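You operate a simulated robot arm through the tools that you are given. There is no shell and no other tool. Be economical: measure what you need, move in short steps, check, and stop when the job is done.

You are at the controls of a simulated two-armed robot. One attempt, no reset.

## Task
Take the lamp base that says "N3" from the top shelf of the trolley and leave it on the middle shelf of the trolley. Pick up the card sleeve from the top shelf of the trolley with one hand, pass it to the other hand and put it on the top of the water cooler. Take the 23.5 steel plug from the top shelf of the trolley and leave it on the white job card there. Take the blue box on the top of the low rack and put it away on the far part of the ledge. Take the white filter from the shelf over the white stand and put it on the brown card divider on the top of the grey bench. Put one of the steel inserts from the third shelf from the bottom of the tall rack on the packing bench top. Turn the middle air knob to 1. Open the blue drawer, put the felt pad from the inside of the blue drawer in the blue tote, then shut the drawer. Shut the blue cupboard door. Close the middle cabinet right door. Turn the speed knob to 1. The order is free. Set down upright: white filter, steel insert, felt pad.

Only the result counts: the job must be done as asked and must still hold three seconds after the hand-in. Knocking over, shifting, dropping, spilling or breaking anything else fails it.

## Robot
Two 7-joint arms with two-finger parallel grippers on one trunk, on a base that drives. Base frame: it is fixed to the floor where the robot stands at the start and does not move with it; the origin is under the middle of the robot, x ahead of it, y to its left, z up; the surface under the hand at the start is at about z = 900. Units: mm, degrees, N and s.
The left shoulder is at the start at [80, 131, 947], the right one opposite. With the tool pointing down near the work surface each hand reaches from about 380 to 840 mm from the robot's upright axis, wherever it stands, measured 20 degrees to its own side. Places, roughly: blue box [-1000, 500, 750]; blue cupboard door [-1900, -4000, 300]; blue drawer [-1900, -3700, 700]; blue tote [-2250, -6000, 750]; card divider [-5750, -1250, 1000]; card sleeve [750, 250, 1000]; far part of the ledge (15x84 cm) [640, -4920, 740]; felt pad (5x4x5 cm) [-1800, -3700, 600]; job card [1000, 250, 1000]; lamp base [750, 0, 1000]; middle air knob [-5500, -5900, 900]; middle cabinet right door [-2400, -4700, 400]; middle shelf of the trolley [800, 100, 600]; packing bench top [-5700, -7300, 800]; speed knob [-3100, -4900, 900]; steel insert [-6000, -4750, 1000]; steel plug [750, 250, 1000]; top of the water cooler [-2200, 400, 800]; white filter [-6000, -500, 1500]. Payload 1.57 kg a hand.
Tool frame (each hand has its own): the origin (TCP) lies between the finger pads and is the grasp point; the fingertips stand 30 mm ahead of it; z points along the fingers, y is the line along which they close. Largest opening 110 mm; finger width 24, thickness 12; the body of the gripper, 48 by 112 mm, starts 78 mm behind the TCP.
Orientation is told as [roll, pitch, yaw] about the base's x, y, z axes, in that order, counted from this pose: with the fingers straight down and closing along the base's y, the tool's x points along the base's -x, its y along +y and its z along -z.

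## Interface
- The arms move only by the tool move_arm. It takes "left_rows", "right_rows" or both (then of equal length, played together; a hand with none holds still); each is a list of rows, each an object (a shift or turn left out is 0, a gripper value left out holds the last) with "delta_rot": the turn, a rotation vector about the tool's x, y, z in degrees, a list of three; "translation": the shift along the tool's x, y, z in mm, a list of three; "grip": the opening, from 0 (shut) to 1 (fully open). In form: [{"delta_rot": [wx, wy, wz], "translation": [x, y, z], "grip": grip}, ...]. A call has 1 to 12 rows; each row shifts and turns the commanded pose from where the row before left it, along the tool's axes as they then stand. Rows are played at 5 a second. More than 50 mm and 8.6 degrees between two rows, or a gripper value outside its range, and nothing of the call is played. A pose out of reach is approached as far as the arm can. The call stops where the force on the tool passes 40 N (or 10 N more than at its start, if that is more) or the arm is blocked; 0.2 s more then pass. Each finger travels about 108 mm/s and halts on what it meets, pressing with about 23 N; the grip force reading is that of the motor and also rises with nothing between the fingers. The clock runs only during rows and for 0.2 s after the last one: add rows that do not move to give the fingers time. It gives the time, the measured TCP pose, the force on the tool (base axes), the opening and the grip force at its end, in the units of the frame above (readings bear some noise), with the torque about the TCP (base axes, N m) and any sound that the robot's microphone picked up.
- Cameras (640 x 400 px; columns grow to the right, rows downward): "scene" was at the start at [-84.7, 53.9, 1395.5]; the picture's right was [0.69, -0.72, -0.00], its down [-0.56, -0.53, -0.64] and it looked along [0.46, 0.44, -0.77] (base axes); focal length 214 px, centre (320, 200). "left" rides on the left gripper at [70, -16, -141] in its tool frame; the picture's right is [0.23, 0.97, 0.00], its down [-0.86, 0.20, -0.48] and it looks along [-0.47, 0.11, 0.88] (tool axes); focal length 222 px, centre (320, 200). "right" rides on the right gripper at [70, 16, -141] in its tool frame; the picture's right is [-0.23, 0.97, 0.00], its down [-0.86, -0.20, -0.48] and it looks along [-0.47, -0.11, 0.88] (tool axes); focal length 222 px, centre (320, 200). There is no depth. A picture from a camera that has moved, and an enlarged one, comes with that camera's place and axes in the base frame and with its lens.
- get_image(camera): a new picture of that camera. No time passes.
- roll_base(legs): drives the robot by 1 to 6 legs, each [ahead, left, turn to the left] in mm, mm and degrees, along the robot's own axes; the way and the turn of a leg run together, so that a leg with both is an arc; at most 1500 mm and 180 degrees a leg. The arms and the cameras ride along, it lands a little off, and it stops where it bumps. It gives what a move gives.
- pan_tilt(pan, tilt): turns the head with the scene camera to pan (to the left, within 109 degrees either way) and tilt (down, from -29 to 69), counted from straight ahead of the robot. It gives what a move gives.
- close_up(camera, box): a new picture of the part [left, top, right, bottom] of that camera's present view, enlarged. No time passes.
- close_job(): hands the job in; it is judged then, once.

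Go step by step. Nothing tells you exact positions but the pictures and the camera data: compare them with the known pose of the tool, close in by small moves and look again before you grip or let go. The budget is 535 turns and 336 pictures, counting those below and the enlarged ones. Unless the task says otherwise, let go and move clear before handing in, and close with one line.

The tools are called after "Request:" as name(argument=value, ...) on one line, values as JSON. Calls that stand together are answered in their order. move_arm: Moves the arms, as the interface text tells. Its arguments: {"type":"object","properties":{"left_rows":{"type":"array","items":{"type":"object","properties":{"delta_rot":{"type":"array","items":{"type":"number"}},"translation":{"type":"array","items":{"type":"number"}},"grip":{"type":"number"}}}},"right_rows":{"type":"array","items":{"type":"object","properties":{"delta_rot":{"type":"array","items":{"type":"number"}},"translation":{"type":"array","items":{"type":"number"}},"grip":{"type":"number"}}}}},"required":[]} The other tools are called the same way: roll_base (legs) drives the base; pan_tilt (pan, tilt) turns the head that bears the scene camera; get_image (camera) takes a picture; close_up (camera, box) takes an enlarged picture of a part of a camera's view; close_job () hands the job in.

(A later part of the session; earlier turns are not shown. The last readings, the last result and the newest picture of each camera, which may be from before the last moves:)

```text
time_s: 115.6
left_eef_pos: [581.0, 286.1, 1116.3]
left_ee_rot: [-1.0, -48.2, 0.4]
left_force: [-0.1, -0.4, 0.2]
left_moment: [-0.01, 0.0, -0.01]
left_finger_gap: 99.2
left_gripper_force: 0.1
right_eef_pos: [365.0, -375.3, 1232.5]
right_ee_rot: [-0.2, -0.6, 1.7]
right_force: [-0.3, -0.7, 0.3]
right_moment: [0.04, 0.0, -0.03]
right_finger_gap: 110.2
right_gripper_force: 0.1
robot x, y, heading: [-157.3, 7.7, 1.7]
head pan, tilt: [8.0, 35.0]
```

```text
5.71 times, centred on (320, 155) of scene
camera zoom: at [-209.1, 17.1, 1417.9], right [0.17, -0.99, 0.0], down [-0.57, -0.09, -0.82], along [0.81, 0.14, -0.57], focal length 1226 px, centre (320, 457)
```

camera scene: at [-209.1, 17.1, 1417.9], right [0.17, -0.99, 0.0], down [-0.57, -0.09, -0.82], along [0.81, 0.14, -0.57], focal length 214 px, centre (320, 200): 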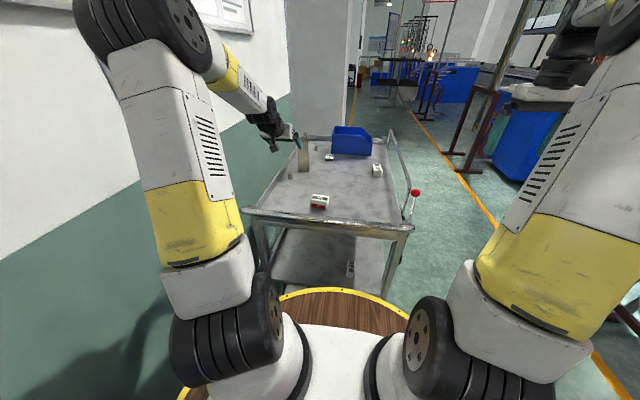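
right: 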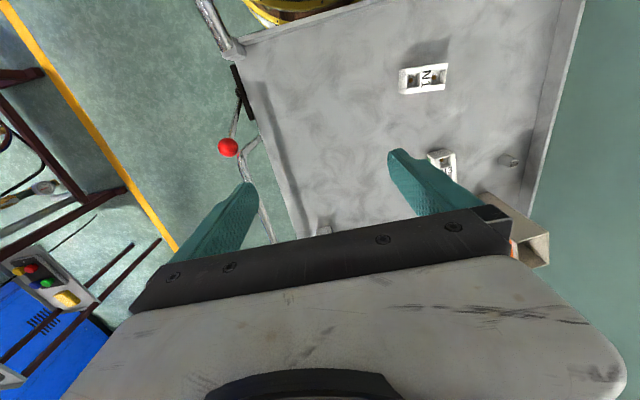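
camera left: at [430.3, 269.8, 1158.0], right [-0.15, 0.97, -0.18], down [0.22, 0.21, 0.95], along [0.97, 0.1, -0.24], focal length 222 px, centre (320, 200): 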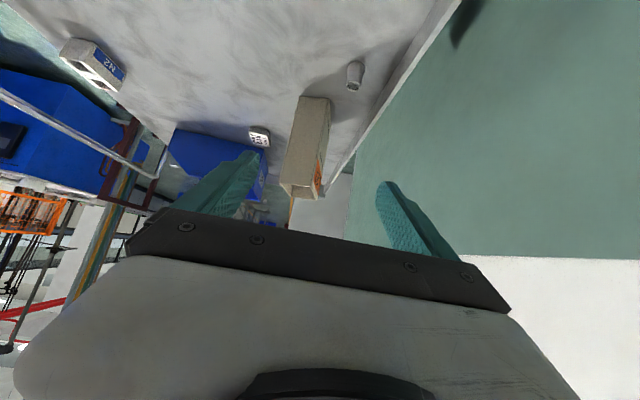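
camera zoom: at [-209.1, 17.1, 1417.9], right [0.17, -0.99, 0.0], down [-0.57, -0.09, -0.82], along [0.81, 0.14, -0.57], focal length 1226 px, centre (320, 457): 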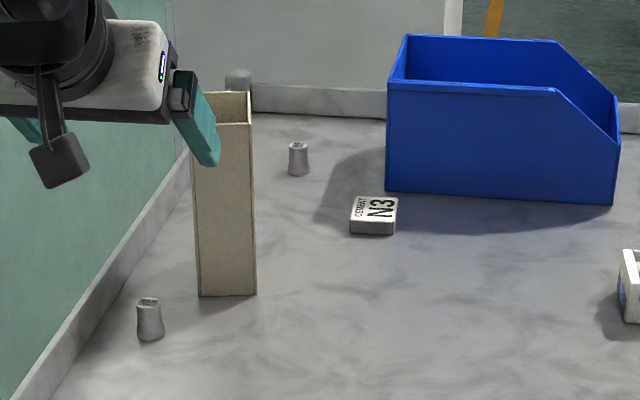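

The sleeve's near face is at x≈771, y≈266, yawed about +12°, top z≈1060. I bring the left tool to a 75° tilt with matching yaw, short of it.

Request:
move_arm(left_rows=[{"delta_rot": [-3.7, 0, -3.35], "grip": 1.0}, {"delta_rot": [-3.7, 0, -3.35]}, {"delta_rot": [0, -6.75, 0]}, {"delta_rot": [0, -6.75, 0]}, {"delta_rot": [0, -6.75, 0]}, {"delta_rot": [0, -6.75, 0]}, {"translation": [25.3, -13, 32]}, {"translation": [25.3, -13, 32]}, {"translation": [25.3, -13, 32]}, {"translation": [25.3, -13, 32]}, {"translation": [0, 0, 0]}])

Request:
get_image(camera="left")

Request:
get_image(camera="scene")

```text
time_s: 118.0
left_eef_pos: [686.9, 251.5, 987.5]
left_ee_rot: [-2.6, -75.0, 12.3]
left_force: [0.6, 1.0, -0.6]
left_moment: [0.03, 0.0, 0.01]
left_finger_gap: 110.1
left_gripper_force: 0.2
right_eef_pos: [365.3, -375.5, 1232.9]
right_ee_rot: [-0.2, -0.7, 1.7]
right_force: [-1.0, -0.7, -0.2]
right_moment: [-0.03, -0.02, -0.01]
right_finger_gap: 109.9
right_gripper_force: 0.0
robot x, y, heading: [-152.3, 6.3, 1.3]
head pan, tilt: [8.0, 35.0]
```

```text
239 pictures are left
camera left: at [538.4, 208.2, 957.2], right [-0.22, 0.95, -0.23], down [-0.27, 0.17, 0.95], along [0.94, 0.27, 0.22], focal length 222 px, centre (320, 200)
```

left: 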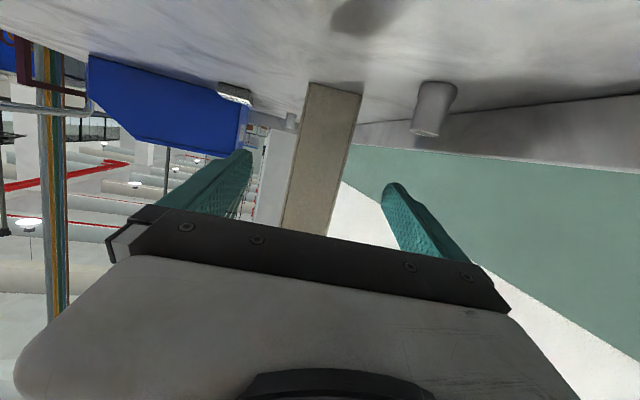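

```text
238 pictures are left
camera scene: at [-209.1, 17.2, 1417.9], right [0.17, -0.99, 0.0], down [-0.57, -0.09, -0.82], along [0.81, 0.14, -0.57], focal length 214 px, centre (320, 200)
```

scene: 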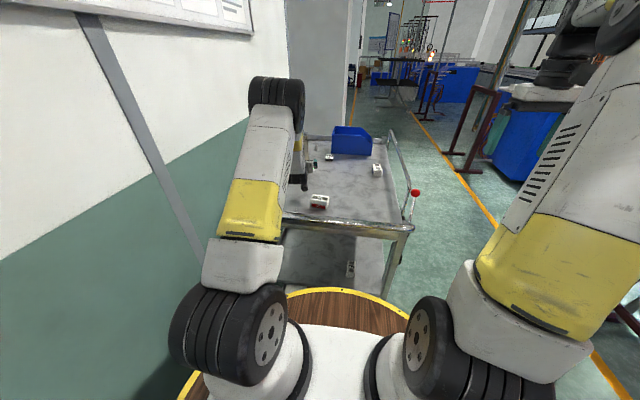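

Request:
move_arm(left_rows=[{"translation": [-9.3, 0, 34.8]}, {"translation": [-9.3, 0, 34.8]}, {"translation": [0, 0, 0]}])

Request:
get_image(camera="left")

```text
time_s: 118.8
left_eef_pos: [753.0, 263.2, 985.0]
left_ee_rot: [-2.7, -74.9, 12.3]
left_force: [0.0, 0.1, 0.3]
left_moment: [-0.01, 0.0, 0.03]
left_finger_gap: 110.2
left_gripper_force: 0.0
right_eef_pos: [363.8, -376.0, 1232.2]
right_ee_rot: [-0.2, -0.7, 1.7]
right_force: [-0.3, 0.6, -0.1]
right_moment: [0.02, 0.01, 0.01]
right_finger_gap: 110.0
right_gripper_force: 0.1
robot x, y, heading: [-157.0, 6.1, 1.8]
head pan, tilt: [8.0, 35.0]
```

```text
237 pictures are left
camera left: at [605.5, 218.8, 954.5], right [-0.22, 0.95, -0.23], down [-0.27, 0.17, 0.95], along [0.94, 0.27, 0.22], focal length 222 px, centre (320, 200)
```

left: 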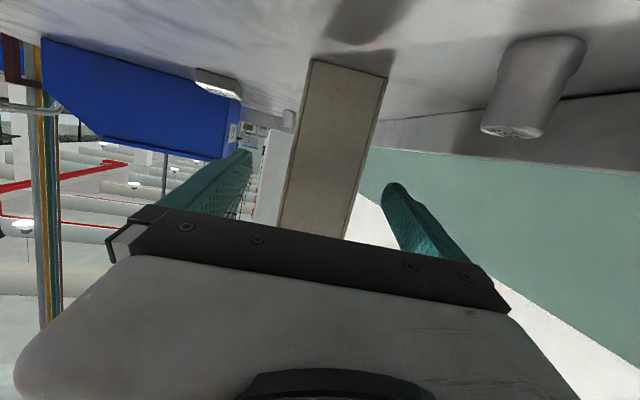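

Request:
move_arm(left_rows=[{"translation": [-9.3, 0, 34.8]}, {"translation": [0, 0, 0]}, {"grip": 0.3}, {"grip": 0.3}, {"grip": 0.3}, {"grip": 0.3}])

Request:
get_image(camera="left")

```text
time_s: 120.2
left_eef_pos: [789.6, 269.4, 985.6]
left_ee_rot: [-2.6, -75.0, 12.3]
left_force: [0.7, -0.1, 0.4]
left_moment: [0.02, -0.08, -0.04]
left_finger_gap: 53.3
left_gripper_force: 22.7
right_eef_pos: [364.7, -376.5, 1233.6]
right_ee_rot: [-0.1, -0.7, 1.7]
right_force: [-1.0, -0.3, 0.1]
right_moment: [0.0, 0.01, 0.02]
right_finger_gap: 110.0
right_gripper_force: 0.1
robot x, y, heading: [-154.7, 3.3, 1.8]
head pan, tilt: [8.0, 35.0]
```

```text
236 pictures are left
camera left: at [641.8, 226.2, 955.4], right [-0.22, 0.95, -0.23], down [-0.27, 0.17, 0.95], along [0.94, 0.27, 0.22], focal length 222 px, centre (320, 200)
```

left: 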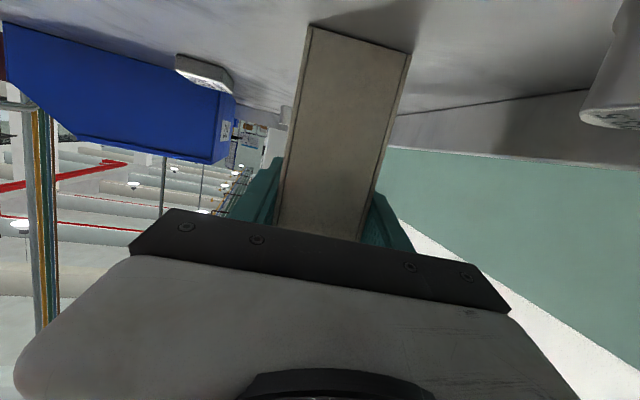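

Sleeve gripped (gap 53). I lift it straight up, then bring it in front for the pass.

Request:
move_arm(left_rows=[{"translation": [-19, 0, -5]}, {"translation": [-46.4, 0, -12.4]}, {"translation": [-46.4, 0, -12.4]}, {"translation": [-46.4, 0, -12.4]}, {"translation": [10.8, -11.4, -40.3]}, {"translation": [10.8, -11.4, -40.3]}, {"translation": [10.8, -11.4, -40.3]}, {"translation": [10.8, -11.4, -40.3]}, {"translation": [10.8, -11.4, -40.3]}, {"translation": [10.8, -11.4, -40.3]}, {"translation": [0, 0, 0]}])

Request:
get_image(camera="scene")

```text
time_s: 122.6
left_eef_pos: [554.4, 154.9, 1151.0]
left_ee_rot: [-2.4, -74.9, 12.1]
left_force: [0.0, 0.2, -0.1]
left_moment: [0.02, 0.03, -0.01]
left_finger_gap: 53.2
left_gripper_force: 22.7
right_eef_pos: [365.5, -375.8, 1232.8]
right_ee_rot: [-0.3, -0.6, 1.7]
right_force: [-0.7, -0.9, 0.7]
right_moment: [-0.01, 0.0, 0.02]
right_finger_gap: 110.1
right_gripper_force: 0.1
robot x, y, heading: [-151.6, 6.5, 1.5]
head pan, tilt: [8.0, 35.0]
```

```text
235 pictures are left
camera scene: at [-209.1, 17.2, 1417.9], right [0.17, -0.99, 0.0], down [-0.57, -0.09, -0.82], along [0.81, 0.14, -0.57], focal length 214 px, centre (320, 200)
```

scene: 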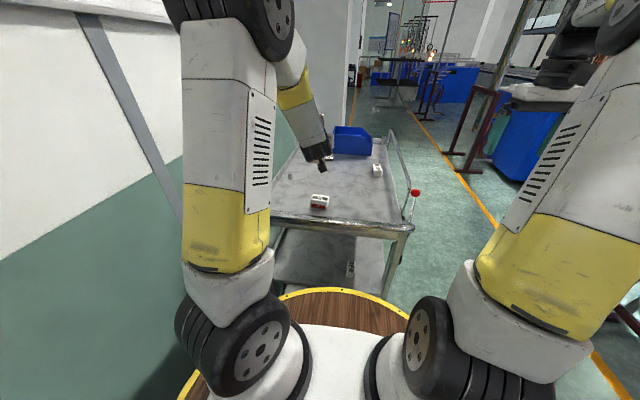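

Request:
move_arm(right_rows=[{"delta_rot": [0, 0, -8.4]}, {"delta_rot": [0, 0, -8.4]}, {"delta_rot": [0, 0, -8.4]}, {"delta_rot": [0, 0, -8.4]}, {"delta_rot": [0, 0, -8.4]}, {"delta_rot": [0, 0, -8.4]}, {"delta_rot": [0, 0, -8.4]}, {"delta_rot": [0, 0, -8.4]}, {"delta_rot": [0, 0, -8.4]}, {"delta_rot": [0, 0, -8.4]}, {"delta_rot": [0, 0, -8.4]}, {"delta_rot": [0, 0, -8.4]}])

Request:
pan_tilt(pan=-5, tilt=15)

Request:
get_image(camera="scene")

Request:
get_image(camera="left")

```text
time_s: 125.2
left_eef_pos: [554.9, 157.1, 1150.5]
left_ee_rot: [-2.6, -75.0, 12.3]
left_force: [0.1, -0.1, -0.7]
left_moment: [0.0, -0.01, 0.03]
left_finger_gap: 53.5
left_gripper_force: 23.1
right_eef_pos: [363.7, -375.4, 1231.8]
right_ee_rot: [-0.7, 0.3, 102.6]
right_force: [-0.2, -0.3, -0.3]
right_moment: [0.0, 0.0, -0.02]
right_finger_gap: 110.3
right_gripper_force: 0.0
robot x, y, heading: [-156.7, 7.3, 1.7]
head pan, tilt: [8.0, 35.0]
```

```text
time_s: 126.1
left_eef_pos: [555.0, 157.3, 1150.2]
left_ee_rot: [-2.5, -75.0, 12.3]
left_force: [0.3, 0.7, -0.6]
left_moment: [0.03, 0.0, 0.0]
left_finger_gap: 53.5
left_gripper_force: 23.0
right_eef_pos: [364.7, -376.1, 1231.7]
right_ee_rot: [-0.8, 0.4, 102.4]
right_force: [0.5, -0.2, 0.2]
right_moment: [0.03, 0.0, 0.03]
right_finger_gap: 109.6
right_gripper_force: 0.0
robot x, y, heading: [-154.7, 7.4, 1.2]
head pan, tilt: [-5.0, 15.0]
```

```text
234 pictures are left
camera scene: at [-202.7, -3.0, 1449.8], right [-0.06, -1.0, 0.0], down [-0.26, 0.02, -0.97], along [0.96, -0.06, -0.26], focal length 214 px, centre (320, 200)
```

scene: 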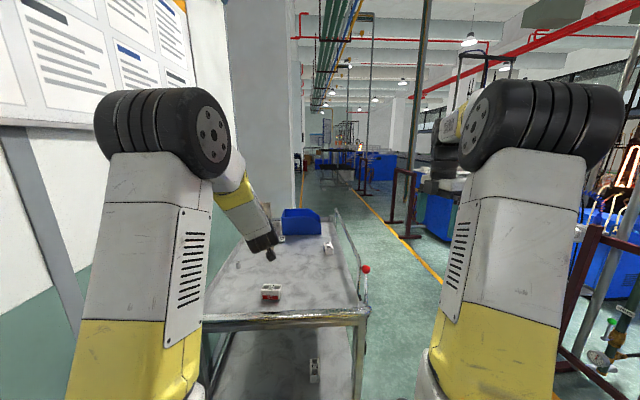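

```text
233 pictures are left
camera left: at [406.5, 113.1, 1120.5], right [-0.22, 0.95, -0.23], down [-0.27, 0.17, 0.95], along [0.94, 0.27, 0.22], focal length 222 px, centre (320, 200)
```

left: 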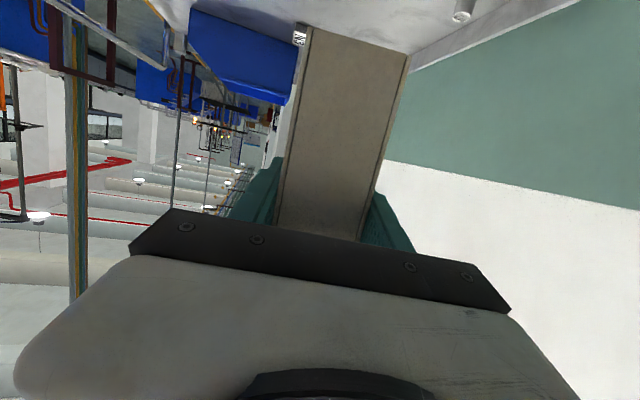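

Request:
move_arm(left_rows=[{"delta_rot": [6.5, 0, 1.75]}, {"delta_rot": [6.5, 0, 1.75]}, {"delta_rot": [6.5, 0, 1.75]}, {"delta_rot": [6.5, 0, 1.75]}, {"translation": [-3, -43.5, 11]}, {"translation": [-3, -43.5, 11]}, {"translation": [0, 0, 0]}], right_rows=[{"delta_rot": [0, 0, 8.4]}, {"delta_rot": [0, 0, 8.4]}, {"delta_rot": [0, 0, 8.4]}, {"translation": [0, 0, -40]}, {"translation": [0, 0, -18]}, {"translation": [0, 0, 0]}, {"translation": [0, 0, 0]}])

Request:
get_image(camera="scene")

Request:
get_image(camera="left")

```text
time_s: 127.7
left_eef_pos: [554.1, 69.9, 1152.2]
left_ee_rot: [-2.3, -75.3, -14.8]
left_force: [-0.2, 0.4, -0.1]
left_moment: [0.03, -0.02, -0.02]
left_finger_gap: 53.4
left_gripper_force: 23.5
right_eef_pos: [365.9, -376.3, 1289.8]
right_ee_rot: [-0.7, -0.1, 77.2]
right_force: [-0.8, 1.1, -0.5]
right_moment: [-0.02, -0.03, 0.0]
right_finger_gap: 110.1
right_gripper_force: 0.1
robot x, y, heading: [-158.2, 6.3, 1.4]
head pan, tilt: [-5.0, 15.0]
```

```text
232 pictures are left
camera scene: at [-202.7, -3.1, 1449.9], right [-0.06, -1.0, 0.0], down [-0.26, 0.02, -0.97], along [0.96, -0.06, -0.26], focal length 214 px, centre (320, 200)
```

scene: 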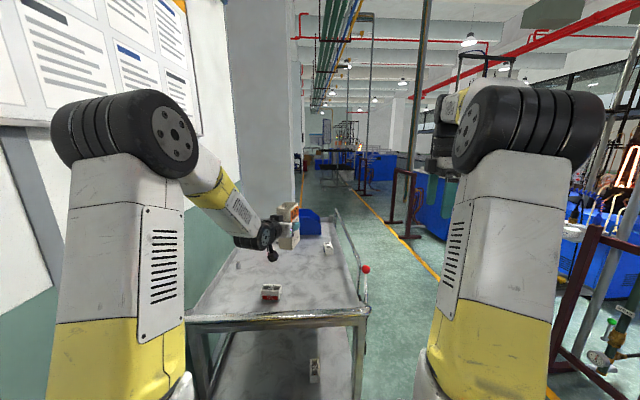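

```text
231 pictures are left
camera left: at [402.8, 100.3, 1120.6], right [0.23, 0.95, -0.23], down [-0.17, 0.27, 0.95], along [0.96, -0.18, 0.23], focal length 222 px, centre (320, 200)
```

left: 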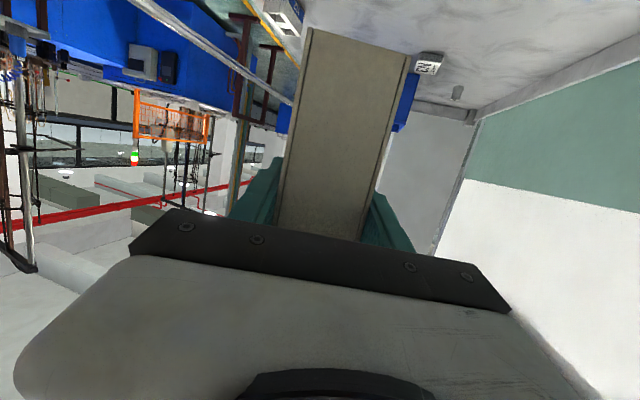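

Request:
move_arm(right_rows=[{"translation": [-47.9, -9.1, -1]}, {"translation": [-47.9, -9.1, -1]}, {"translation": [-47.9, -9.1, -1]}, {"translation": [-47.9, -9.1, -1]}, {"translation": [-47.9, -9.1, -1]}, {"translation": [-47.9, -9.1, -1]}, {"translation": [-47.9, -9.1, -1]}, {"translation": [0, 0, 0]}])

Request:
get_image(camera="scene")

Request:
get_image(camera="right")

```text
time_s: 129.5
left_eef_pos: [554.7, 70.7, 1151.6]
left_ee_rot: [-2.3, -75.3, -14.9]
left_force: [0.0, 0.2, -2.0]
left_moment: [-0.01, 0.02, -0.03]
left_finger_gap: 53.3
left_gripper_force: 23.2
right_eef_pos: [502.4, -58.4, 1297.5]
right_ee_rot: [-0.6, 0.0, 77.2]
right_force: [0.9, -0.2, 0.1]
right_moment: [-0.01, 0.02, -0.02]
right_finger_gap: 110.1
right_gripper_force: 0.1
robot x, y, heading: [-160.1, 6.0, 1.3]
head pan, tilt: [-5.0, 15.0]
```

```text
230 pictures are left
camera scene: at [-202.6, -2.9, 1449.9], right [-0.06, -1.0, 0.0], down [-0.26, 0.02, -0.97], along [0.96, -0.06, -0.26], focal length 214 px, centre (320, 200)
```

scene: 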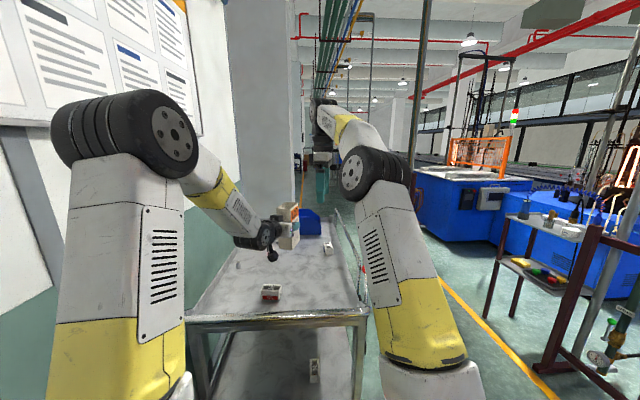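

```text
229 pictures are left
camera right: at [468.9, -121.9, 1438.6], right [-0.9, 0.44, -0.01], down [0.38, 0.79, 0.48], along [0.22, 0.43, -0.88], focal length 222 px, centre (320, 200)
```

right: 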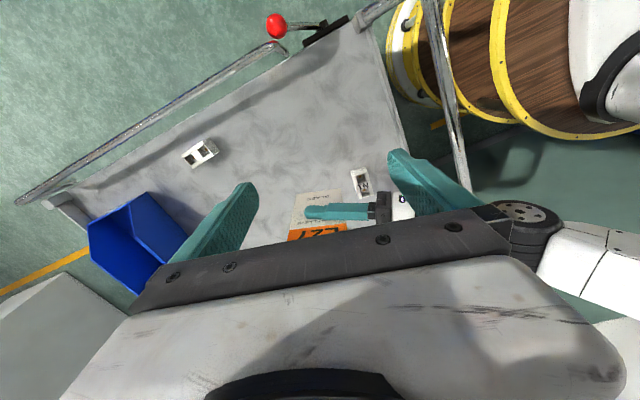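

Request:
move_arm(right_rows=[{"translation": [-46, -8.3, 0]}, {"translation": [-46, -8.3, 0]}, {"translation": [-46, -8.3, 0]}, {"translation": [0, 0, 0]}])

Request:
get_image(camera="right")

Request:
get_image(camera="scene")

```text
time_s: 130.5
left_eef_pos: [555.1, 71.2, 1151.7]
left_ee_rot: [-2.4, -75.3, -14.9]
left_force: [-0.9, 0.7, -0.3]
left_moment: [-0.02, 0.03, 0.0]
left_finger_gap: 53.3
left_gripper_force: 23.4
right_eef_pos: [514.4, 2.1, 1287.7]
right_ee_rot: [-0.9, -0.1, 77.4]
right_force: [-0.3, -0.2, -0.7]
right_moment: [0.03, 0.0, 0.01]
right_finger_gap: 109.8
right_gripper_force: 0.1
right hand out of reach, approached as far as the arm can: row 1, 2, 3
robot x, y, heading: [-157.2, 7.1, 1.6]
head pan, tilt: [-5.0, 15.0]
```

```text
228 pictures are left
camera right: at [481.2, -62.6, 1429.0], right [-0.9, 0.44, -0.02], down [0.38, 0.79, 0.48], along [0.22, 0.43, -0.88], focal length 222 px, centre (320, 200)
```

right: 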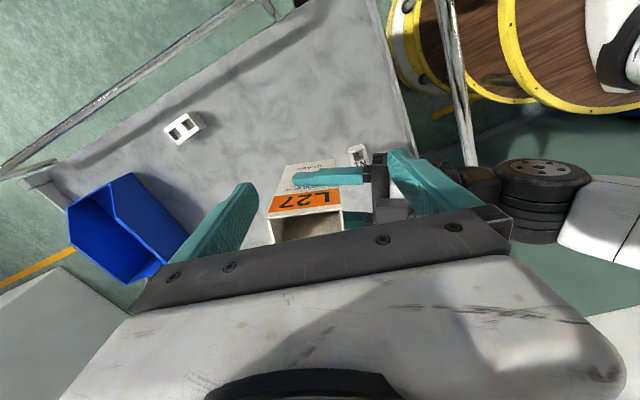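

```text
227 pictures are left
camera scene: at [-202.7, -3.0, 1449.9], right [-0.06, -1.0, 0.0], down [-0.26, 0.02, -0.97], along [0.96, -0.06, -0.26], focal length 214 px, centre (320, 200)
```

scene: 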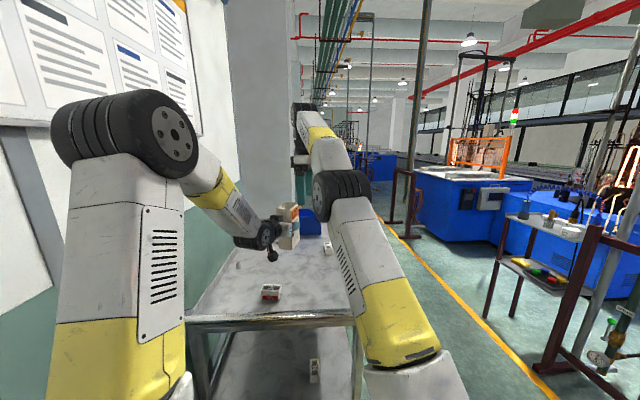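

The right arm is at its limit across the body, so I back it off and bring the left hand with the sleeve to it.

Request:
move_arm(right_rows=[{"translation": [35, 0, -10]}, {"translation": [15, 3, 0]}, {"translation": [0, 0, 0]}])

Request:
move_arm(left_rows=[{"translation": [2.4, -42.5, -9]}, {"translation": [2.4, -42.5, -9]}, {"translation": [2.4, -42.5, -9]}, {"translation": [0, 0, 0]}])

Request:
get_image(camera="right")

Request:
get_image(camera="scene")

```text
time_s: 131.3
left_eef_pos: [554.7, 70.9, 1151.6]
left_ee_rot: [-2.3, -75.3, -14.9]
left_force: [0.0, 0.1, 0.1]
left_moment: [0.02, 0.0, 0.03]
left_finger_gap: 53.4
left_gripper_force: 23.2
right_eef_pos: [499.5, -49.3, 1296.4]
right_ee_rot: [-0.7, 0.0, 77.4]
right_force: [-0.8, 0.3, 0.4]
right_moment: [0.03, 0.0, -0.01]
right_finger_gap: 110.0
right_gripper_force: 0.0
robot x, y, heading: [-153.8, 5.0, 1.4]
head pan, tilt: [-5.0, 15.0]
```

```text
time_s: 132.3
left_eef_pos: [490.9, -43.5, 1155.0]
left_ee_rot: [-2.2, -75.2, -14.9]
left_force: [0.4, -0.4, -0.9]
left_moment: [-0.01, 0.02, 0.01]
left_finger_gap: 53.7
left_gripper_force: 22.9
right_eef_pos: [500.2, -48.4, 1295.8]
right_ee_rot: [-0.8, 0.0, 77.2]
right_force: [0.1, -1.1, 0.1]
right_moment: [-0.02, 0.02, 0.04]
right_finger_gap: 110.0
right_gripper_force: 0.1
robot x, y, heading: [-157.1, 7.4, 1.5]
head pan, tilt: [-5.0, 15.0]
```

```text
226 pictures are left
camera right: at [467.9, -113.1, 1437.5], right [-0.9, 0.44, -0.01], down [0.38, 0.79, 0.48], along [0.22, 0.43, -0.88], focal length 222 px, centre (320, 200)
```

right: 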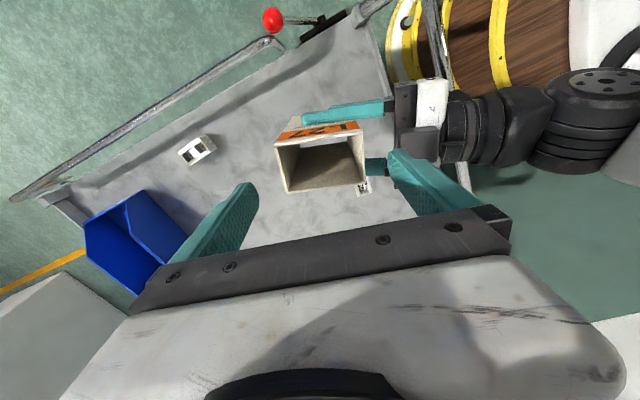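

```text
225 pictures are left
camera scene: at [-202.7, -3.0, 1449.9], right [-0.06, -1.0, 0.0], down [-0.26, 0.02, -0.97], along [0.96, -0.06, -0.26], focal length 214 px, centre (320, 200)
```

scene: 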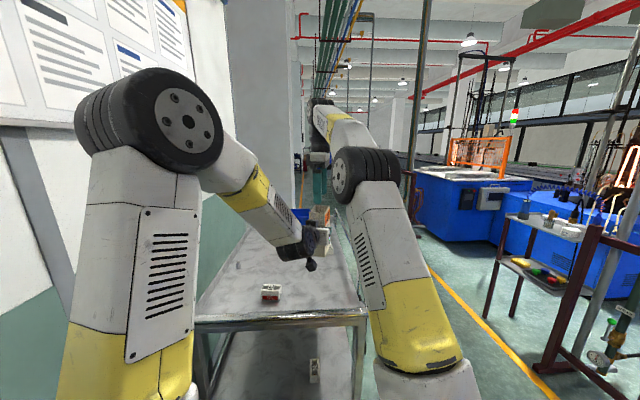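

Aligned: the sleeve mouth (about 53×80 mm) sits right below the right gripper. I lower the right hand and check.

Request:
move_arm(right_rows=[{"translation": [0, 0, 40]}, {"translation": [0, 0, 40]}, {"translation": [0, 0, 0]}])

Request:
get_image(camera="right")

```text
time_s: 133.1
left_eef_pos: [491.2, -43.3, 1154.9]
left_ee_rot: [-2.3, -75.3, -14.8]
left_force: [0.1, 0.8, -0.4]
left_moment: [0.01, 0.02, -0.03]
left_finger_gap: 53.6
left_gripper_force: 23.0
right_eef_pos: [502.8, -49.2, 1215.1]
right_ee_rot: [-0.7, -0.1, 77.3]
right_force: [0.3, 0.1, 0.0]
right_moment: [-0.03, -0.04, 0.01]
right_finger_gap: 109.8
right_gripper_force: 0.1
robot x, y, heading: [-158.2, 3.7, 1.4]
head pan, tilt: [-5.0, 15.0]
```

```text
224 pictures are left
camera right: at [471.2, -113.2, 1356.2], right [-0.9, 0.44, -0.01], down [0.38, 0.79, 0.48], along [0.22, 0.43, -0.88], focal length 222 px, centre (320, 200)
```

right: 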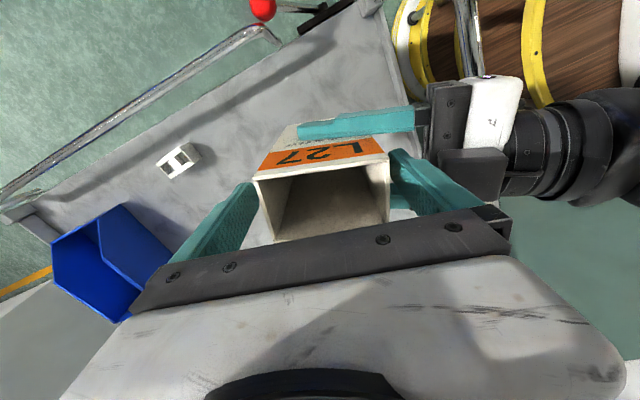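

Request:
move_arm(right_rows=[{"grip": 0.5}, {"grip": 0.5}, {"grip": 0.5}, {"grip": 0.5}])

Request:
get_image(camera="right")

```text
time_s: 134.1
left_eef_pos: [491.0, -44.2, 1155.9]
left_ee_rot: [-2.4, -75.4, -14.8]
left_force: [24.3, -4.5, -2.7]
left_moment: [0.02, 0.08, 0.5]
left_finger_gap: 53.3
left_gripper_force: 22.5
right_eef_pos: [502.5, -49.3, 1215.9]
right_ee_rot: [-0.5, 0.0, 77.3]
right_force: [-24.1, 3.9, 2.9]
right_moment: [0.26, 1.36, -0.46]
right_finger_gap: 85.4
right_gripper_force: 23.0
robot x, y, heading: [-157.4, 4.1, 1.4]
head pan, tilt: [-5.0, 15.0]
```

```text
223 pictures are left
camera right: at [470.8, -113.0, 1356.4], right [-0.9, 0.44, -0.01], down [0.38, 0.79, 0.48], along [0.22, 0.43, -0.88], focal length 222 px, centre (320, 200)
```

right: 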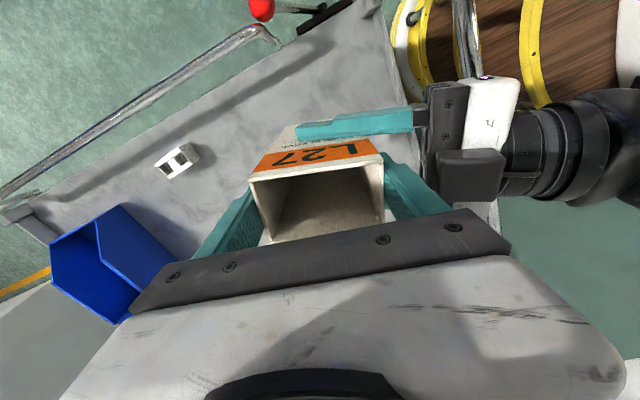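

Request:
move_arm(left_rows=[{"grip": 0.52}, {"grip": 0.6}, {"grip": 0.8}, {"grip": 1.0}, {"grip": 1.0}])

Request:
get_image(camera="right")

Request:
get_image(camera="left")

```text
time_s: 135.3
left_eef_pos: [492.6, -44.8, 1156.0]
left_ee_rot: [-2.3, -75.3, -14.9]
left_force: [0.3, -0.2, 0.0]
left_moment: [-0.01, 0.05, 0.0]
left_finger_gap: 110.1
left_gripper_force: 0.0
right_eef_pos: [503.6, -48.0, 1215.9]
right_ee_rot: [-0.7, 0.0, 77.3]
right_force: [0.2, 0.3, -0.6]
right_moment: [0.0, -0.03, 0.01]
right_finger_gap: 84.7
right_gripper_force: 22.6
robot x, y, heading: [-155.4, 6.3, 1.5]
head pan, tilt: [-5.0, 15.0]
```

```text
222 pictures are left
camera right: at [471.2, -113.2, 1356.4], right [-0.9, 0.44, -0.01], down [0.38, 0.79, 0.48], along [0.22, 0.43, -0.88], focal length 222 px, centre (320, 200)
```

right: 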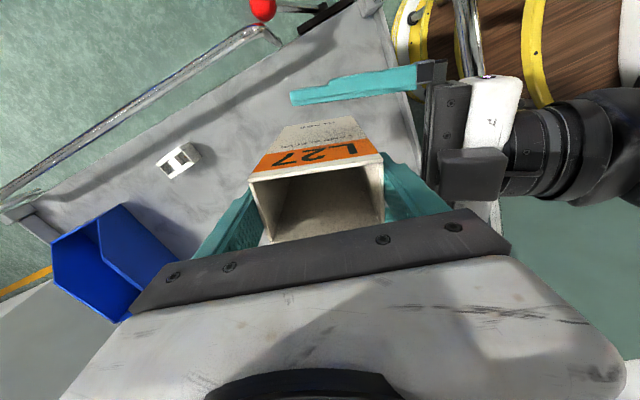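

```text
221 pictures are left
camera left: at [340.1, -14.5, 1124.2], right [0.23, 0.95, -0.23], down [-0.17, 0.27, 0.95], along [0.96, -0.18, 0.23], focal length 222 px, centre (320, 200)
```

left: 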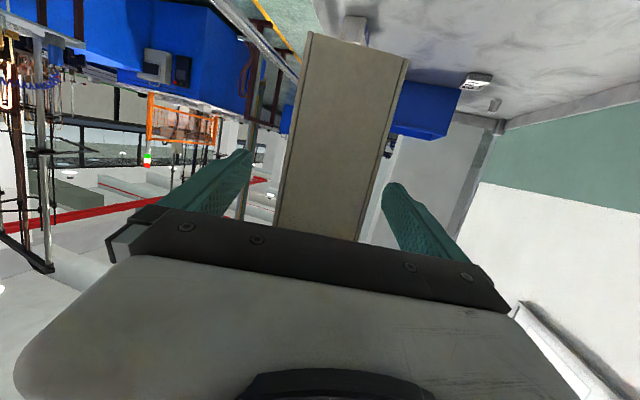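

The sleeve is now in the right hand alone. I separate: left a bit back, right a bit forward, then right moves off to its side.

Request:
move_arm(left_rows=[{"translation": [5, 0, -20]}, {"translation": [5, 0, -20]}, {"translation": [0, 0, 0]}, {"translation": [0, 0, 0]}], right_rows=[{"translation": [-4.4, -20, -5]}, {"translation": [-4.4, -20, -5]}, {"translation": [0, 0, -20]}, {"translation": [0, 0, 0]}])

Request:
get_image(camera="left")

```text
time_s: 136.3
left_eef_pos: [451.2, -32.8, 1154.4]
left_ee_rot: [-2.4, -75.4, -14.9]
left_force: [-0.3, -0.1, 0.5]
left_moment: [0.0, -0.01, 0.0]
left_finger_gap: 110.1
left_gripper_force: 0.0
right_eef_pos: [542.7, -50.1, 1247.3]
right_ee_rot: [-0.7, 0.0, 77.3]
right_force: [0.4, 1.2, -1.0]
right_moment: [-0.01, 0.0, -0.01]
right_finger_gap: 84.9
right_gripper_force: 22.7
robot x, y, heading: [-157.7, 5.4, 1.7]
head pan, tilt: [-5.0, 15.0]
```

```text
220 pictures are left
camera left: at [298.9, -3.6, 1123.3], right [0.23, 0.95, -0.23], down [-0.17, 0.27, 0.95], along [0.96, -0.18, 0.23], focal length 222 px, centre (320, 200)
```

left: 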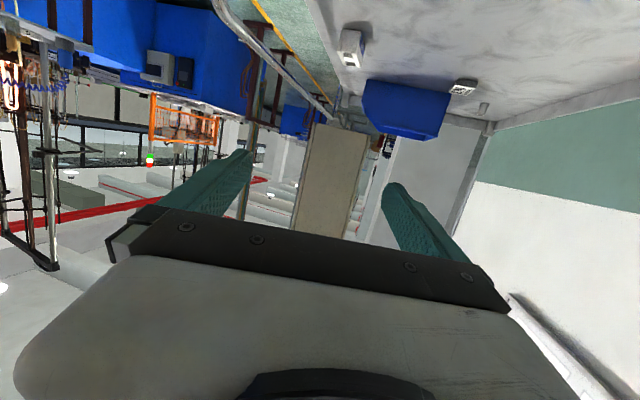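

Request:
move_arm(right_rows=[{"translation": [43.9, -9.9, -8]}, {"translation": [43.9, -9.9, -8]}, {"translation": [43.9, -9.9, -8]}, {"translation": [39.4, 24.6, -4]}, {"translation": [39.4, 24.6, -4]}, {"translation": [39.4, 24.6, -4]}, {"translation": [39.4, 24.6, -4]}, {"translation": [39.4, 24.6, -4]}, {"translation": [0, 0, 0]}])

Request:
get_image(camera="scene")

```text
time_s: 138.3
left_eef_pos: [449.4, -32.5, 1154.7]
left_ee_rot: [-2.3, -75.3, -14.9]
left_force: [-0.4, 0.8, 0.3]
left_moment: [0.01, -0.01, 0.03]
left_finger_gap: 110.4
left_gripper_force: 0.0
right_eef_pos: [375.2, -347.5, 1288.9]
right_ee_rot: [-0.7, 0.0, 77.3]
right_force: [0.2, -0.5, -0.8]
right_moment: [-0.01, 0.0, 0.04]
right_finger_gap: 84.8
right_gripper_force: 22.8
robot x, y, heading: [-155.6, 5.6, 1.4]
head pan, tilt: [-5.0, 15.0]
```

```text
219 pictures are left
camera scene: at [-202.8, -3.1, 1449.9], right [-0.06, -1.0, 0.0], down [-0.26, 0.02, -0.97], along [0.96, -0.06, -0.26], focal length 214 px, centre (320, 200)
```

scene: 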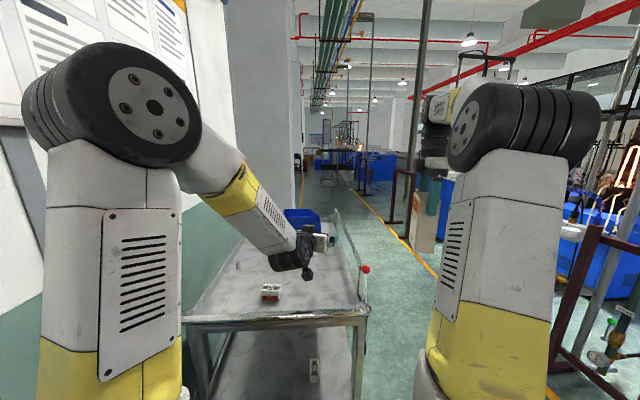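

Now the left hand goes for the 23.5 plug at about (690,314). I orient to 60° tilt and move to a point short of it.

Request:
move_arm(left_rows=[{"delta_rot": [-6.44, 0, -1.73]}, {"delta_rot": [-6.44, 0, -1.73]}, {"delta_rot": [-6.44, 0, -1.73]}, {"translation": [0, 40, -20]}, {"delta_rot": [0, 7.5, 0]}, {"delta_rot": [0, 7.5, 0]}, {"translation": [0, 0, 0]}])

Request:
move_arm(left_rows=[{"translation": [6.4, 32, 26], "grip": 0.5}, {"translation": [6.4, 32, 26]}, {"translation": [6.4, 32, 26]}, {"translation": [6.4, 32, 26]}, {"translation": [6.4, 32, 26]}, {"translation": [6.4, 32, 26]}, {"translation": [6.4, 32, 26]}, {"translation": [6.4, 32, 26]}, {"translation": [6.4, 32, 26]}, {"translation": [0, 0, 0]}])

Request:
get_image(camera="left")

Request:
get_image(camera="scene")

```text
time_s: 139.9
left_eef_pos: [428.7, 6.2, 1156.3]
left_ee_rot: [-1.3, -59.9, 4.0]
left_force: [0.3, -0.5, 0.4]
left_moment: [-0.01, 0.03, -0.02]
left_finger_gap: 110.1
left_gripper_force: 0.0
right_eef_pos: [374.1, -348.1, 1289.1]
right_ee_rot: [-0.7, 0.0, 77.2]
right_force: [0.3, 0.5, -0.9]
right_moment: [0.03, 0.0, 0.0]
right_finger_gap: 84.4
right_gripper_force: 23.1
robot x, y, heading: [-157.7, 2.7, 1.8]
head pan, tilt: [-5.0, 15.0]
```

```text
time_s: 142.1
left_eef_pos: [589.3, 298.9, 988.6]
left_ee_rot: [-1.3, -60.1, 4.1]
left_force: [0.5, 0.5, -0.8]
left_moment: [-0.02, -0.01, 0.03]
left_finger_gap: 54.9
left_gripper_force: 0.1
right_eef_pos: [376.1, -346.9, 1289.3]
right_ee_rot: [-0.6, 0.1, 77.3]
right_force: [-0.3, -0.1, 0.0]
right_moment: [-0.01, 0.02, 0.01]
right_finger_gap: 84.1
right_gripper_force: 22.5
robot x, y, heading: [-156.4, 7.5, 1.5]
head pan, tilt: [-5.0, 15.0]
```

```text
218 pictures are left
camera left: at [434.6, 274.1, 999.4], right [-0.16, 0.96, -0.21], down [0.0, 0.21, 0.98], along [0.99, 0.16, -0.04], focal length 222 px, centre (320, 200)
```

left: 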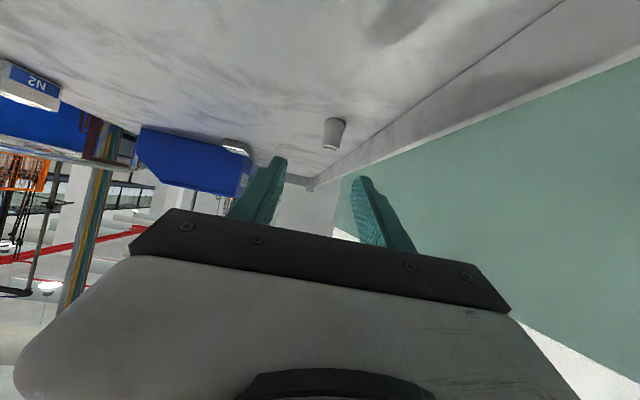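

```text
217 pictures are left
camera scene: at [-202.7, -3.0, 1449.9], right [-0.06, -1.0, 0.0], down [-0.26, 0.02, -0.97], along [0.96, -0.06, -0.26], focal length 214 px, centre (320, 200)
```

scene: 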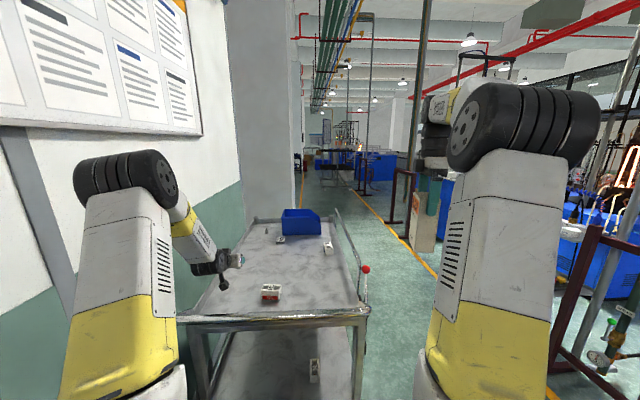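

Request:
move_arm(left_rows=[{"translation": [16, 7.8, 0]}, {"translation": [0, 0, 40]}, {"translation": [0, 0, 35]}, {"translation": [0, 0, 0]}])

Request:
get_image(camera="left")

```text
time_s: 143.1
left_eef_pos: [646.2, 309.9, 936.1]
left_ee_rot: [-1.2, -60.0, 3.9]
left_force: [0.7, -0.5, -0.6]
left_moment: [-0.01, 0.01, 0.01]
left_finger_gap: 54.9
left_gripper_force: 0.0
right_eef_pos: [375.4, -348.1, 1289.2]
right_ee_rot: [-0.7, 0.0, 77.4]
right_force: [1.0, 0.5, 0.0]
right_moment: [0.01, -0.01, 0.0]
right_finger_gap: 84.2
right_gripper_force: 23.3
robot x, y, heading: [-155.6, 6.2, 1.5]
head pan, tilt: [-5.0, 15.0]
```

```text
216 pictures are left
camera left: at [491.2, 286.0, 945.2], right [-0.16, 0.96, -0.21], down [0.0, 0.21, 0.98], along [0.99, 0.16, -0.04], focal length 222 px, centre (320, 200)
```

left: 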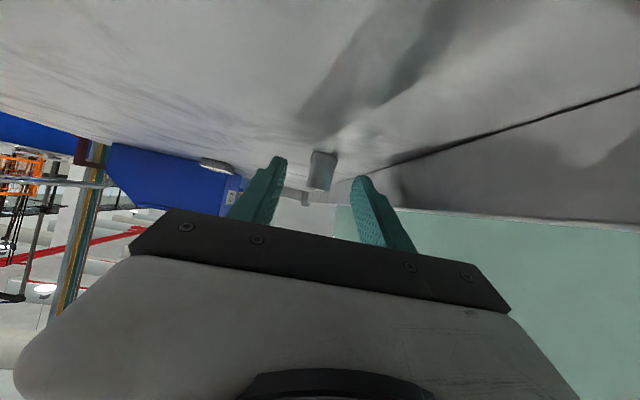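

Request:
move_arm(left_rows=[{"translation": [0, 0, 28]}, {"translation": [0, 0, 0]}, {"grip": 0.1}, {"grip": 0.1}, {"grip": 0.1}])

Request:
get_image(camera="left")

```text
time_s: 144.3
left_eef_pos: [671.9, 313.6, 924.8]
left_ee_rot: [-1.3, -60.6, 4.0]
left_force: [2.8, 10.4, 27.2]
left_moment: [0.67, -0.55, 0.21]
left_finger_gap: 22.9
left_gripper_force: 22.8
right_eef_pos: [374.3, -347.4, 1289.2]
right_ee_rot: [-0.7, 0.0, 77.3]
right_force: [-0.1, 0.1, -1.0]
right_moment: [-0.02, -0.01, -0.04]
right_finger_gap: 84.4
right_gripper_force: 22.7
robot x, y, heading: [-157.4, 6.8, 1.6]
head pan, tilt: [-5.0, 15.0]
```

```text
215 pictures are left
camera left: at [516.2, 289.3, 934.5], right [-0.16, 0.96, -0.21], down [-0.01, 0.21, 0.98], along [0.99, 0.16, -0.03], focal length 222 px, centre (320, 200)
```

left: 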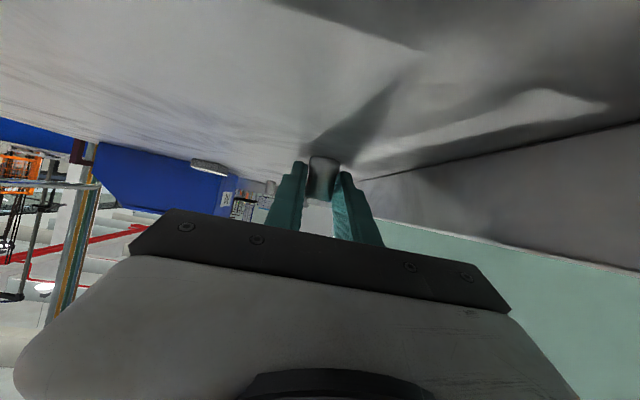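

Plug gripped (22.9 mm). I lift it and drive the base forward to reach the job card.

Request:
move_arm(left_rows=[{"translation": [-17, 0, -10]}, {"translation": [-43, 0, -25]}, {"translation": [-43, 0, -25]}, {"translation": [0, 0, 0]}])

Request:
roll_base(legs=[[160, 0, -1.5]])

Request:
get_image(camera="left")

```text
time_s: 145.3
left_eef_pos: [668.5, 313.6, 1042.1]
left_ee_rot: [-1.3, -60.0, 4.2]
left_force: [-0.1, 0.3, -0.4]
left_moment: [-0.02, 0.04, 0.03]
left_finger_gap: 22.7
left_gripper_force: 23.0
right_eef_pos: [376.0, -347.6, 1287.7]
right_ee_rot: [-0.6, 0.0, 77.3]
right_force: [0.0, -0.4, -0.2]
right_moment: [0.03, 0.0, 0.0]
right_finger_gap: 84.1
right_gripper_force: 23.1
robot x, y, heading: [-154.5, 4.4, 1.6]
head pan, tilt: [-5.0, 15.0]
```

```text
time_s: 146.7
left_eef_pos: [837.0, 295.2, 1043.0]
left_ee_rot: [-1.3, -60.1, 2.6]
left_force: [0.2, -0.9, -1.3]
left_moment: [-0.03, -0.04, 0.0]
left_finger_gap: 22.4
left_gripper_force: 22.7
right_eef_pos: [528.9, -358.7, 1288.6]
right_ee_rot: [-0.7, 0.0, 75.7]
right_force: [0.6, 0.1, -0.7]
right_moment: [0.03, -0.02, 0.03]
right_finger_gap: 84.2
right_gripper_force: 22.7
robot x, y, heading: [4.4, 8.2, -0.1]
head pan, tilt: [-5.0, 15.0]
```

```text
214 pictures are left
camera left: at [682.1, 274.5, 1053.2], right [-0.14, 0.97, -0.21], down [0.01, 0.21, 0.98], along [0.99, 0.13, -0.04], focal length 222 px, centre (320, 200)
```

left: 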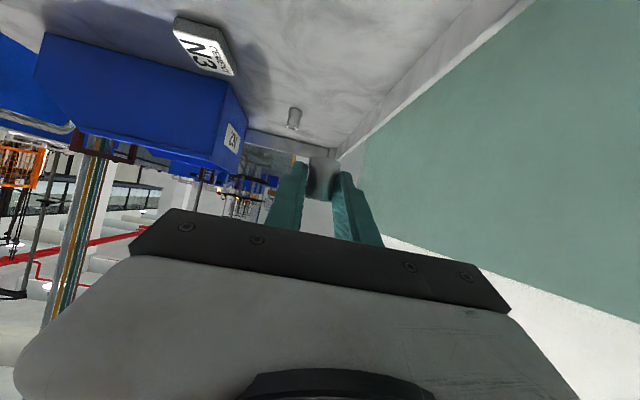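

Request:
move_arm(left_rows=[{"translation": [1, -35.4, 9.7]}, {"translation": [1, -35.4, 9.7]}, {"translation": [1, -35.4, 9.7]}, {"translation": [1, -35.4, 9.7]}, {"translation": [0, 0, 0]}])

Request:
get_image(camera="left")

Request:
pan_tilt(pan=8, tilt=25)

Request:
close_up(camera="scene", box=[240, 120, 400, 220])

```text
time_s: 147.9
left_eef_pos: [876.4, 154.5, 1022.1]
left_ee_rot: [-1.3, -60.2, 2.6]
left_force: [-0.9, 0.6, -1.3]
left_moment: [0.02, 0.03, 0.02]
left_finger_gap: 22.5
left_gripper_force: 23.4
right_eef_pos: [527.5, -359.6, 1289.5]
right_ee_rot: [-0.7, 0.0, 75.8]
right_force: [0.3, 0.2, -0.1]
right_moment: [0.03, 0.01, -0.03]
right_finger_gap: 83.9
right_gripper_force: 23.3
robot x, y, heading: [6.2, 6.1, -0.1]
head pan, tilt: [-5.0, 15.0]
```

```text
213 pictures are left
camera left: at [720.8, 134.9, 1032.5], right [-0.14, 0.97, -0.21], down [0.01, 0.21, 0.98], along [0.99, 0.13, -0.04], focal length 222 px, centre (320, 200)
```

left: 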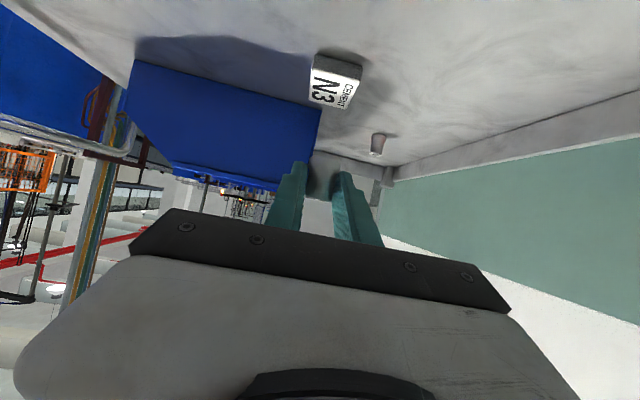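

```text
time_s: 148.6
left_eef_pos: [875.5, 156.9, 1021.2]
left_ee_rot: [-1.3, -60.1, 2.5]
left_force: [0.4, -0.5, -0.4]
left_moment: [0.0, 0.02, 0.02]
left_finger_gap: 22.4
left_gripper_force: 23.0
right_eef_pos: [527.1, -360.3, 1288.9]
right_ee_rot: [-0.7, 0.0, 75.8]
right_force: [-0.3, -0.3, 0.0]
right_moment: [0.02, 0.0, 0.02]
right_finger_gap: 83.8
right_gripper_force: 22.3
robot x, y, heading: [4.8, 12.8, 0.2]
head pan, tilt: [8.0, 25.0]
```

```text
4.00 times, centred on (320, 170) of scene
camera zoom: at [-42.7, 21.1, 1433.7], right [0.14, -0.99, 0.0], down [-0.42, -0.06, -0.91], along [0.9, 0.13, -0.42], focal length 858 px, centre (320, 320)
```

zoom: 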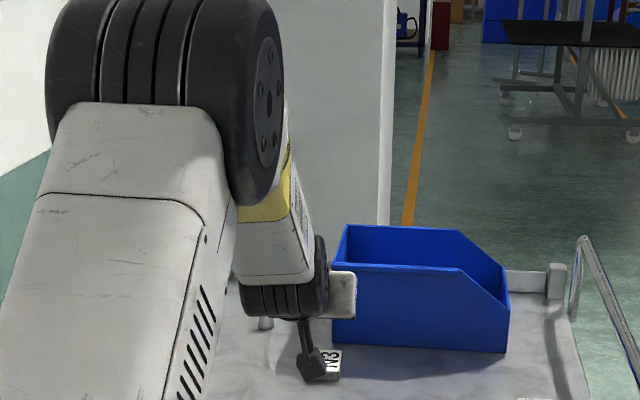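

Request:
move_arm(left_rows=[{"translation": [17.4, -3.5, 41.3]}, {"translation": [17.4, -3.5, 41.3]}, {"translation": [0, 0, 0]}])

Request:
get_image(camera="left")

Request:
close_up(camera="left", box=[260, 80, 400, 220])

```text
time_s: 149.4
left_eef_pos: [929.4, 145.8, 953.4]
left_ee_rot: [-1.4, -60.1, 2.7]
left_force: [-0.1, 0.7, -0.5]
left_moment: [0.0, 0.03, -0.01]
left_finger_gap: 22.4
left_gripper_force: 22.7
right_eef_pos: [527.9, -360.8, 1288.0]
right_ee_rot: [-0.7, -0.1, 75.8]
right_force: [-0.5, 0.6, -0.2]
right_moment: [0.03, 0.0, -0.01]
right_finger_gap: 83.7
right_gripper_force: 22.8
robot x, y, heading: [4.8, 9.2, 0.0]
head pan, tilt: [8.0, 25.0]
```

```text
211 pictures are left
camera left: at [774.4, 125.9, 964.2], right [-0.14, 0.97, -0.21], down [0.01, 0.21, 0.98], along [0.99, 0.13, -0.04], focal length 222 px, centre (320, 200)
```

left: 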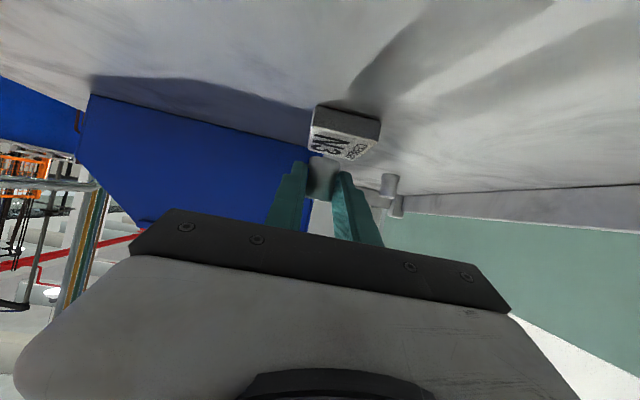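

```text
2.86 times, centred on (330, 150) of left
camera zoom: at [774.4, 125.9, 964.2], right [-0.14, 0.97, -0.21], down [0.01, 0.21, 0.98], along [0.99, 0.13, -0.04], focal length 635 px, centre (291, 343)
```

zoom: 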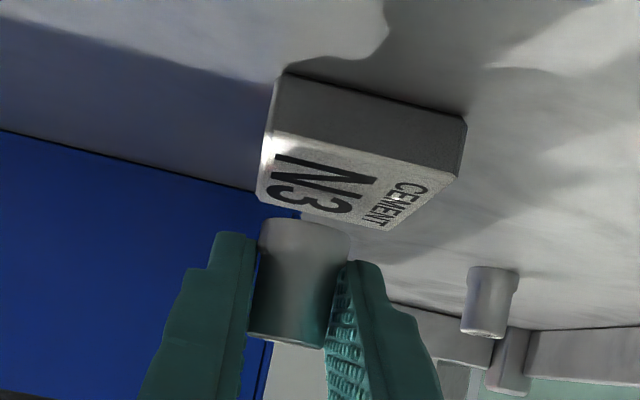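

Request:
move_arm(left_rows=[{"translation": [0, 7.5, 0]}, {"translation": [7, 0, 4]}, {"translation": [1.8, 0, 1]}, {"translation": [1.8, 0, 1]}, {"translation": [0, 0, 0]}])

Request:
close_up(camera="left", box=[260, 80, 400, 220])

```text
time_s: 150.6
left_eef_pos: [927.3, 152.7, 941.3]
left_ee_rot: [-1.4, -60.3, 2.6]
left_force: [-1.2, -0.4, 7.6]
left_moment: [0.05, -0.11, 0.02]
left_finger_gap: 22.4
left_gripper_force: 23.1
right_eef_pos: [527.6, -359.3, 1289.2]
right_ee_rot: [-0.8, 0.0, 75.7]
right_force: [0.6, -0.2, -0.3]
right_moment: [0.0, 0.01, -0.01]
right_finger_gap: 84.0
right_gripper_force: 22.8
robot x, y, heading: [3.4, 6.0, 0.3]
head pan, tilt: [8.0, 25.0]
```

```text
2.86 times, centred on (330, 150) of left
camera zoom: at [771.9, 133.9, 951.5], right [-0.14, 0.97, -0.21], down [0.0, 0.21, 0.98], along [0.99, 0.13, -0.03], focal length 635 px, centre (291, 343)
```

zoom: 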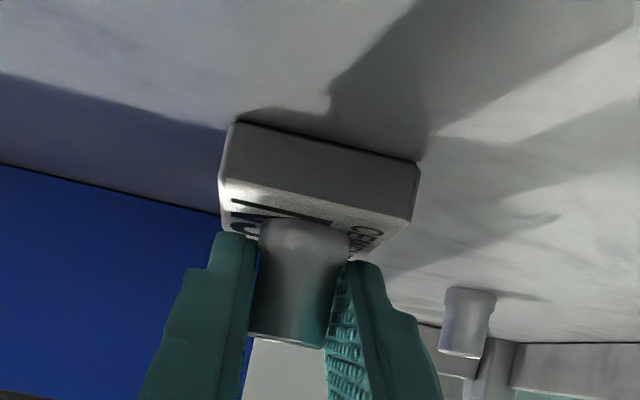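

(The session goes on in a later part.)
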